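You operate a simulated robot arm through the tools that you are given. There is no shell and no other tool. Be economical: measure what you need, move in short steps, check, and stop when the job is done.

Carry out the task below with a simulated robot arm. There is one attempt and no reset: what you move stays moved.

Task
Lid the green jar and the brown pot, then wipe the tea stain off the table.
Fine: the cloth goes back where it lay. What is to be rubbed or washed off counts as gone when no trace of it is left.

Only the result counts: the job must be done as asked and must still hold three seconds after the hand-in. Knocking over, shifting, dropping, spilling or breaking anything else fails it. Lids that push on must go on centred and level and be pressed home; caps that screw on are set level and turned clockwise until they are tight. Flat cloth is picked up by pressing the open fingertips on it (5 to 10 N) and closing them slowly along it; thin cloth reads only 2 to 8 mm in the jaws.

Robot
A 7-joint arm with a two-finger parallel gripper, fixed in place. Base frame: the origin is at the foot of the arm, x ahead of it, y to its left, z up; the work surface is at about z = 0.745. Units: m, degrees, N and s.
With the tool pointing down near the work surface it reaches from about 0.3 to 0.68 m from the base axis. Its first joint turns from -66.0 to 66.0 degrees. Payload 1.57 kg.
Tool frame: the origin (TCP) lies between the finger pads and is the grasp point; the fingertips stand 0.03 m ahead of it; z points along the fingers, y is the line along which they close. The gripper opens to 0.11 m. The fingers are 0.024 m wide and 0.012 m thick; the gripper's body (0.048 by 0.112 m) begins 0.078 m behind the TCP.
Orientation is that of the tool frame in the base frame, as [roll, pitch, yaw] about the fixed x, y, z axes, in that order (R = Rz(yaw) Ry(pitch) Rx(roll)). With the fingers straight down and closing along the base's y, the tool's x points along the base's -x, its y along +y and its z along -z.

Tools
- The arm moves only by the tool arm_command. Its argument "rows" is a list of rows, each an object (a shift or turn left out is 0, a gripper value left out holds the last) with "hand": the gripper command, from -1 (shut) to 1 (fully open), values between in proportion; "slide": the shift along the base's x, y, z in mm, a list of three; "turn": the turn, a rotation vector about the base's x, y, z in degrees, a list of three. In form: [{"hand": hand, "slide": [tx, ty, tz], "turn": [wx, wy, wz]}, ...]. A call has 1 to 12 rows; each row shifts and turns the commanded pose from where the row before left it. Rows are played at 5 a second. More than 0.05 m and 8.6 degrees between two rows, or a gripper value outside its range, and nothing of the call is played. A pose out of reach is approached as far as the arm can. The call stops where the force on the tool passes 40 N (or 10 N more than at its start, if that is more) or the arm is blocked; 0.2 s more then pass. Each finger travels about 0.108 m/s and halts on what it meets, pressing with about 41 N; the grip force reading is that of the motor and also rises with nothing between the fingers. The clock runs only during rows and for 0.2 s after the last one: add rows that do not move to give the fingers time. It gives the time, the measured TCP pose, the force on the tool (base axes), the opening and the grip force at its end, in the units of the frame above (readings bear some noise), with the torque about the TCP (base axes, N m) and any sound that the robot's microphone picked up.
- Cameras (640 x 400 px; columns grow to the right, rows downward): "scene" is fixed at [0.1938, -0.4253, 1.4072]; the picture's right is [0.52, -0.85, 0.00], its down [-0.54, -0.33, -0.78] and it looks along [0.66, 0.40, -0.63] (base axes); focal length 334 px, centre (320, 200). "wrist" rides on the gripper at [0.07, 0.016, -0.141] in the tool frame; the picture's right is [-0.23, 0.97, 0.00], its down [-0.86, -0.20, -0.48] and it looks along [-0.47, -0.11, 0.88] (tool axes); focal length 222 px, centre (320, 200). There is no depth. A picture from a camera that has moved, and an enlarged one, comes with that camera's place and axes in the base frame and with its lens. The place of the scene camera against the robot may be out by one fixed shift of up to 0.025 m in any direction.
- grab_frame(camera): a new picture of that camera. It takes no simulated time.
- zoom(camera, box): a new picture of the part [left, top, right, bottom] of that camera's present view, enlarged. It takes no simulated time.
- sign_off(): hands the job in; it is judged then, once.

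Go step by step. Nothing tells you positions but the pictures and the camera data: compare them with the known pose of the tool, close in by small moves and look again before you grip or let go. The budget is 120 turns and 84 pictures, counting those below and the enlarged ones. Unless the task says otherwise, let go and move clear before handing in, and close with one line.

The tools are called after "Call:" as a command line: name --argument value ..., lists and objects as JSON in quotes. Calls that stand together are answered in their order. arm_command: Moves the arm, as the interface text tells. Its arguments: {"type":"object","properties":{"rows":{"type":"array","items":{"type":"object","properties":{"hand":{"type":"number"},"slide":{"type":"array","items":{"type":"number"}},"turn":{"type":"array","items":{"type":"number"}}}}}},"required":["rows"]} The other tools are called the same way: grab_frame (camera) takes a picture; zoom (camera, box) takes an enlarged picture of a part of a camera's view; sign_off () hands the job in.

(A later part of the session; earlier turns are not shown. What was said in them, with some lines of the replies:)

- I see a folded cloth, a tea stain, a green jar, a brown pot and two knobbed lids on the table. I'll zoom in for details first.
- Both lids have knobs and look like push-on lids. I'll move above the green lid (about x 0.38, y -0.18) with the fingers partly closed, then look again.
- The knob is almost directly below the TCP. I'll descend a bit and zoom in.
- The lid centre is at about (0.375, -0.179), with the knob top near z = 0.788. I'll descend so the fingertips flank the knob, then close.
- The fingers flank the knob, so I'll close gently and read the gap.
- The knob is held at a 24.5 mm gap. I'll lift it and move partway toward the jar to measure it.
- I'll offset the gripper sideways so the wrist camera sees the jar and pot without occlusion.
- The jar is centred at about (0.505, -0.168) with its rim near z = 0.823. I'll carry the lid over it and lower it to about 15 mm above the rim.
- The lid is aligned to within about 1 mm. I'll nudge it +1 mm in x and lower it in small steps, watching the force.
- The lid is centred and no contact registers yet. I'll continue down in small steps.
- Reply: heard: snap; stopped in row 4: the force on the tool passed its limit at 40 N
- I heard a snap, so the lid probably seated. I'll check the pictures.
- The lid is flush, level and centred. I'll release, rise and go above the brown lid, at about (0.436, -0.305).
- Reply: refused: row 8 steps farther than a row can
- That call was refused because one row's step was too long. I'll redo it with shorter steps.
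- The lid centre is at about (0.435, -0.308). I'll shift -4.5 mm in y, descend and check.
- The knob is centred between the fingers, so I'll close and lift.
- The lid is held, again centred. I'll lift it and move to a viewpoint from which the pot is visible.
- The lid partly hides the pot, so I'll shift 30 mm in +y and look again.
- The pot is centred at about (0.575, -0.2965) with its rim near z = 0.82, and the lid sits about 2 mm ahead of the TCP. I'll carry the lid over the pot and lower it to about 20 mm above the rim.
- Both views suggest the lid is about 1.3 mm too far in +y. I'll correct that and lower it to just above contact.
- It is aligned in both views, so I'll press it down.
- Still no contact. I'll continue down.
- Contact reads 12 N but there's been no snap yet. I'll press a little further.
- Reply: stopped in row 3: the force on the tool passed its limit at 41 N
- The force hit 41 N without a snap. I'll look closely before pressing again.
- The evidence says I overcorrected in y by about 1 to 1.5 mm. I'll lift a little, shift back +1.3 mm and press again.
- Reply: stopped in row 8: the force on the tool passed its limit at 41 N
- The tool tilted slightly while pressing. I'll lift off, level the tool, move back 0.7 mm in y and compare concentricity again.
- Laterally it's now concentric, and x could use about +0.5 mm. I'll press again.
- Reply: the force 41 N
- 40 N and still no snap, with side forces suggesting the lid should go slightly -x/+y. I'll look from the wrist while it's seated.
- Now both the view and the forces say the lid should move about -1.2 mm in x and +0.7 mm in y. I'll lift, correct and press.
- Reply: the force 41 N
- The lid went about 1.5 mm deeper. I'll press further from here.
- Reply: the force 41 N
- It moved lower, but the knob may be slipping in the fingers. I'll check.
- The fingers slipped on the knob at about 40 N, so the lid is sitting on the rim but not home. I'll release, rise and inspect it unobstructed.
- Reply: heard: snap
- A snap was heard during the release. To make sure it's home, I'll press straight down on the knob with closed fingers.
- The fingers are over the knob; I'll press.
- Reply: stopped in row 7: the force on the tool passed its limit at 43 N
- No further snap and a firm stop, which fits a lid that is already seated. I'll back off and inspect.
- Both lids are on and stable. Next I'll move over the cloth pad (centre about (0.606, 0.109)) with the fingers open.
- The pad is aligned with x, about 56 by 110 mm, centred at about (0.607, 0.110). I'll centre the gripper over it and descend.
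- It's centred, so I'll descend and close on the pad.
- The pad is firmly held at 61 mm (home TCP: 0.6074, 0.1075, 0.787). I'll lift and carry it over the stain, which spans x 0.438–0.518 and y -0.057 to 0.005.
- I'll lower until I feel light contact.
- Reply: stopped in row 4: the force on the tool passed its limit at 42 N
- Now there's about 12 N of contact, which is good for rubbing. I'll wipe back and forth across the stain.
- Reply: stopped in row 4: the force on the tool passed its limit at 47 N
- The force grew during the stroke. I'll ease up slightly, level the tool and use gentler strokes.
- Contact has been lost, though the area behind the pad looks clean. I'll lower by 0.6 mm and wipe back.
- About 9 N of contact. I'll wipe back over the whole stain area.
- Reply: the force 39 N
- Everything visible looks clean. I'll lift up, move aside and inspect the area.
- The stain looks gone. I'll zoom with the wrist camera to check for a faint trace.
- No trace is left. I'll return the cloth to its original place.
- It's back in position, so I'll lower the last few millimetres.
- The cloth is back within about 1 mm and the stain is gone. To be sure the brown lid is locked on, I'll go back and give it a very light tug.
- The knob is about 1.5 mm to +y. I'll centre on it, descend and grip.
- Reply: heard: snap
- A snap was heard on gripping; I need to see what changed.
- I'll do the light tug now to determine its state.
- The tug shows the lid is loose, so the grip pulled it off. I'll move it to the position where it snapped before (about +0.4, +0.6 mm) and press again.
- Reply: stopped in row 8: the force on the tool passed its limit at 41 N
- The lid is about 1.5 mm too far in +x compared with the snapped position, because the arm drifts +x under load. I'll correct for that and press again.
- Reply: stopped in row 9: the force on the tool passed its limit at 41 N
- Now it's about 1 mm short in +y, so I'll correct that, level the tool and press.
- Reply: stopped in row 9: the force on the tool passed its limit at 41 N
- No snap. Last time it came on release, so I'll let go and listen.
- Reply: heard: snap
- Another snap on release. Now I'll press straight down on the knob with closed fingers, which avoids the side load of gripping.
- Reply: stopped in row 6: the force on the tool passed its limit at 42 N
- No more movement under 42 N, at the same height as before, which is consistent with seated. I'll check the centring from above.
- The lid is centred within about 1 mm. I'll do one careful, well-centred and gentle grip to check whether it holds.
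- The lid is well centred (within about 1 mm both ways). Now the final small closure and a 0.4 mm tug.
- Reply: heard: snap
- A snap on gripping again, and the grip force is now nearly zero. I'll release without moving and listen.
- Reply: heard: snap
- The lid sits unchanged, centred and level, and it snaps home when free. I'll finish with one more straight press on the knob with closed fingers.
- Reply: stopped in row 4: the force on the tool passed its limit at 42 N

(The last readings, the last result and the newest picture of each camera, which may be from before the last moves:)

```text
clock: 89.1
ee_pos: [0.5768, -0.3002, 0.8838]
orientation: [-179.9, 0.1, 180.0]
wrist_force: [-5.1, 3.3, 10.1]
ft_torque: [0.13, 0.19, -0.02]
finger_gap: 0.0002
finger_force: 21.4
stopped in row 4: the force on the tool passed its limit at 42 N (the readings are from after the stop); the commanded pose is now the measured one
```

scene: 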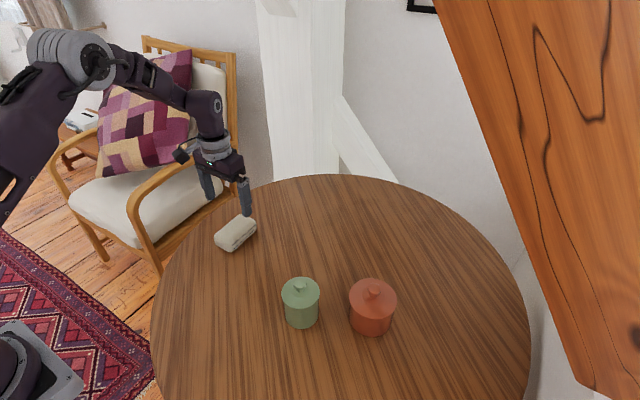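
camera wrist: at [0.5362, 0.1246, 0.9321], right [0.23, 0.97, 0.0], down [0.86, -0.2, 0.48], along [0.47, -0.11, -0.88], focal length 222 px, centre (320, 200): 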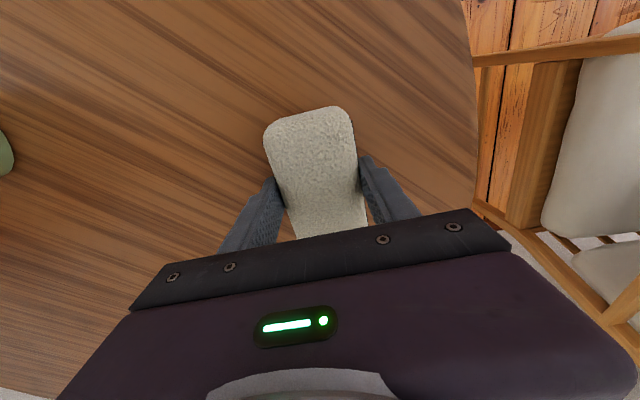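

The lid is pressed firmly at 42 N and the height is unchanged. I'll back off upward and take a last look.

Call:
arm_command --rows '[{"slide": [0, 0, 10]}, {"slide": [0, 0, 30]}, {"slide": [0, 0, 40]}, {"slide": [-30, 35, 10]}, {"slide": [-30, 35, 0]}, {"slide": [-30, 35, 0]}, {}, {}]'

Call:
zoom --camera "scene" --box '[200, 200, 420, 350]'

Call:
zoom --camera "scene" --box '[340, 270, 404, 340]'

```text
clock: 90.9
ee_pos: [0.4893, -0.1937, 0.9739]
orientation: [-180.0, 0.1, -180.0]
wrist_force: [-0.1, -0.4, 0.0]
ft_torque: [0.02, -0.01, -0.02]
finger_gap: 0.0
finger_force: 21.6
```

```text
2.67 times, centred on (310, 275) of scene
camera zoom: at [0.1938, -0.4253, 1.4072], right [0.52, -0.85, 0.0], down [-0.54, -0.33, -0.78], along [0.66, 0.4, -0.63], focal length 892 px, centre (347, 0)
```

zoom: 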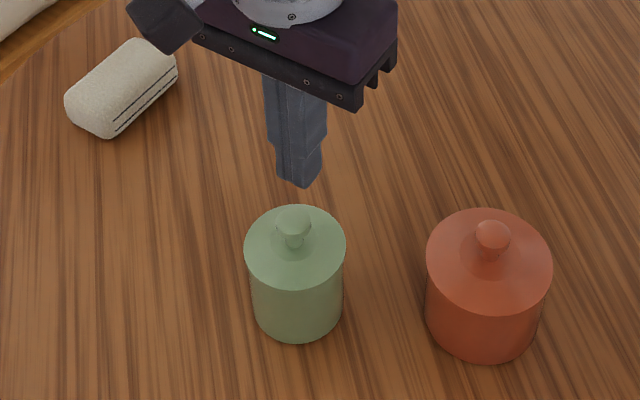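

```text
5.71 times, centred on (372, 305) of scene
camera zoom: at [0.1938, -0.4253, 1.4072], right [0.52, -0.85, 0.0], down [-0.54, -0.33, -0.78], along [0.66, 0.4, -0.63], focal length 1911 px, centre (23, -400)
```

zoom: 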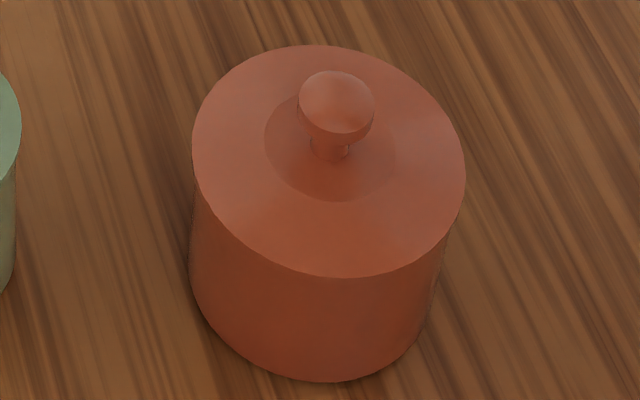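

Both lids are on, centred and level. The stain is gone, the cloth is back where it lay, and the arm is clear. I'm handing in.

Call:
sign_off

```text
The job is handed in.
```

I put lids on the green jar and the brown pot, wiped off the tea stain and laid the cloth back. I'm less sure the brown pot's lid is locked: it never snapped when pressed, only when I let go, and it came loose whenever I gripped it again. I pressed it once more at 42 N before handing in.
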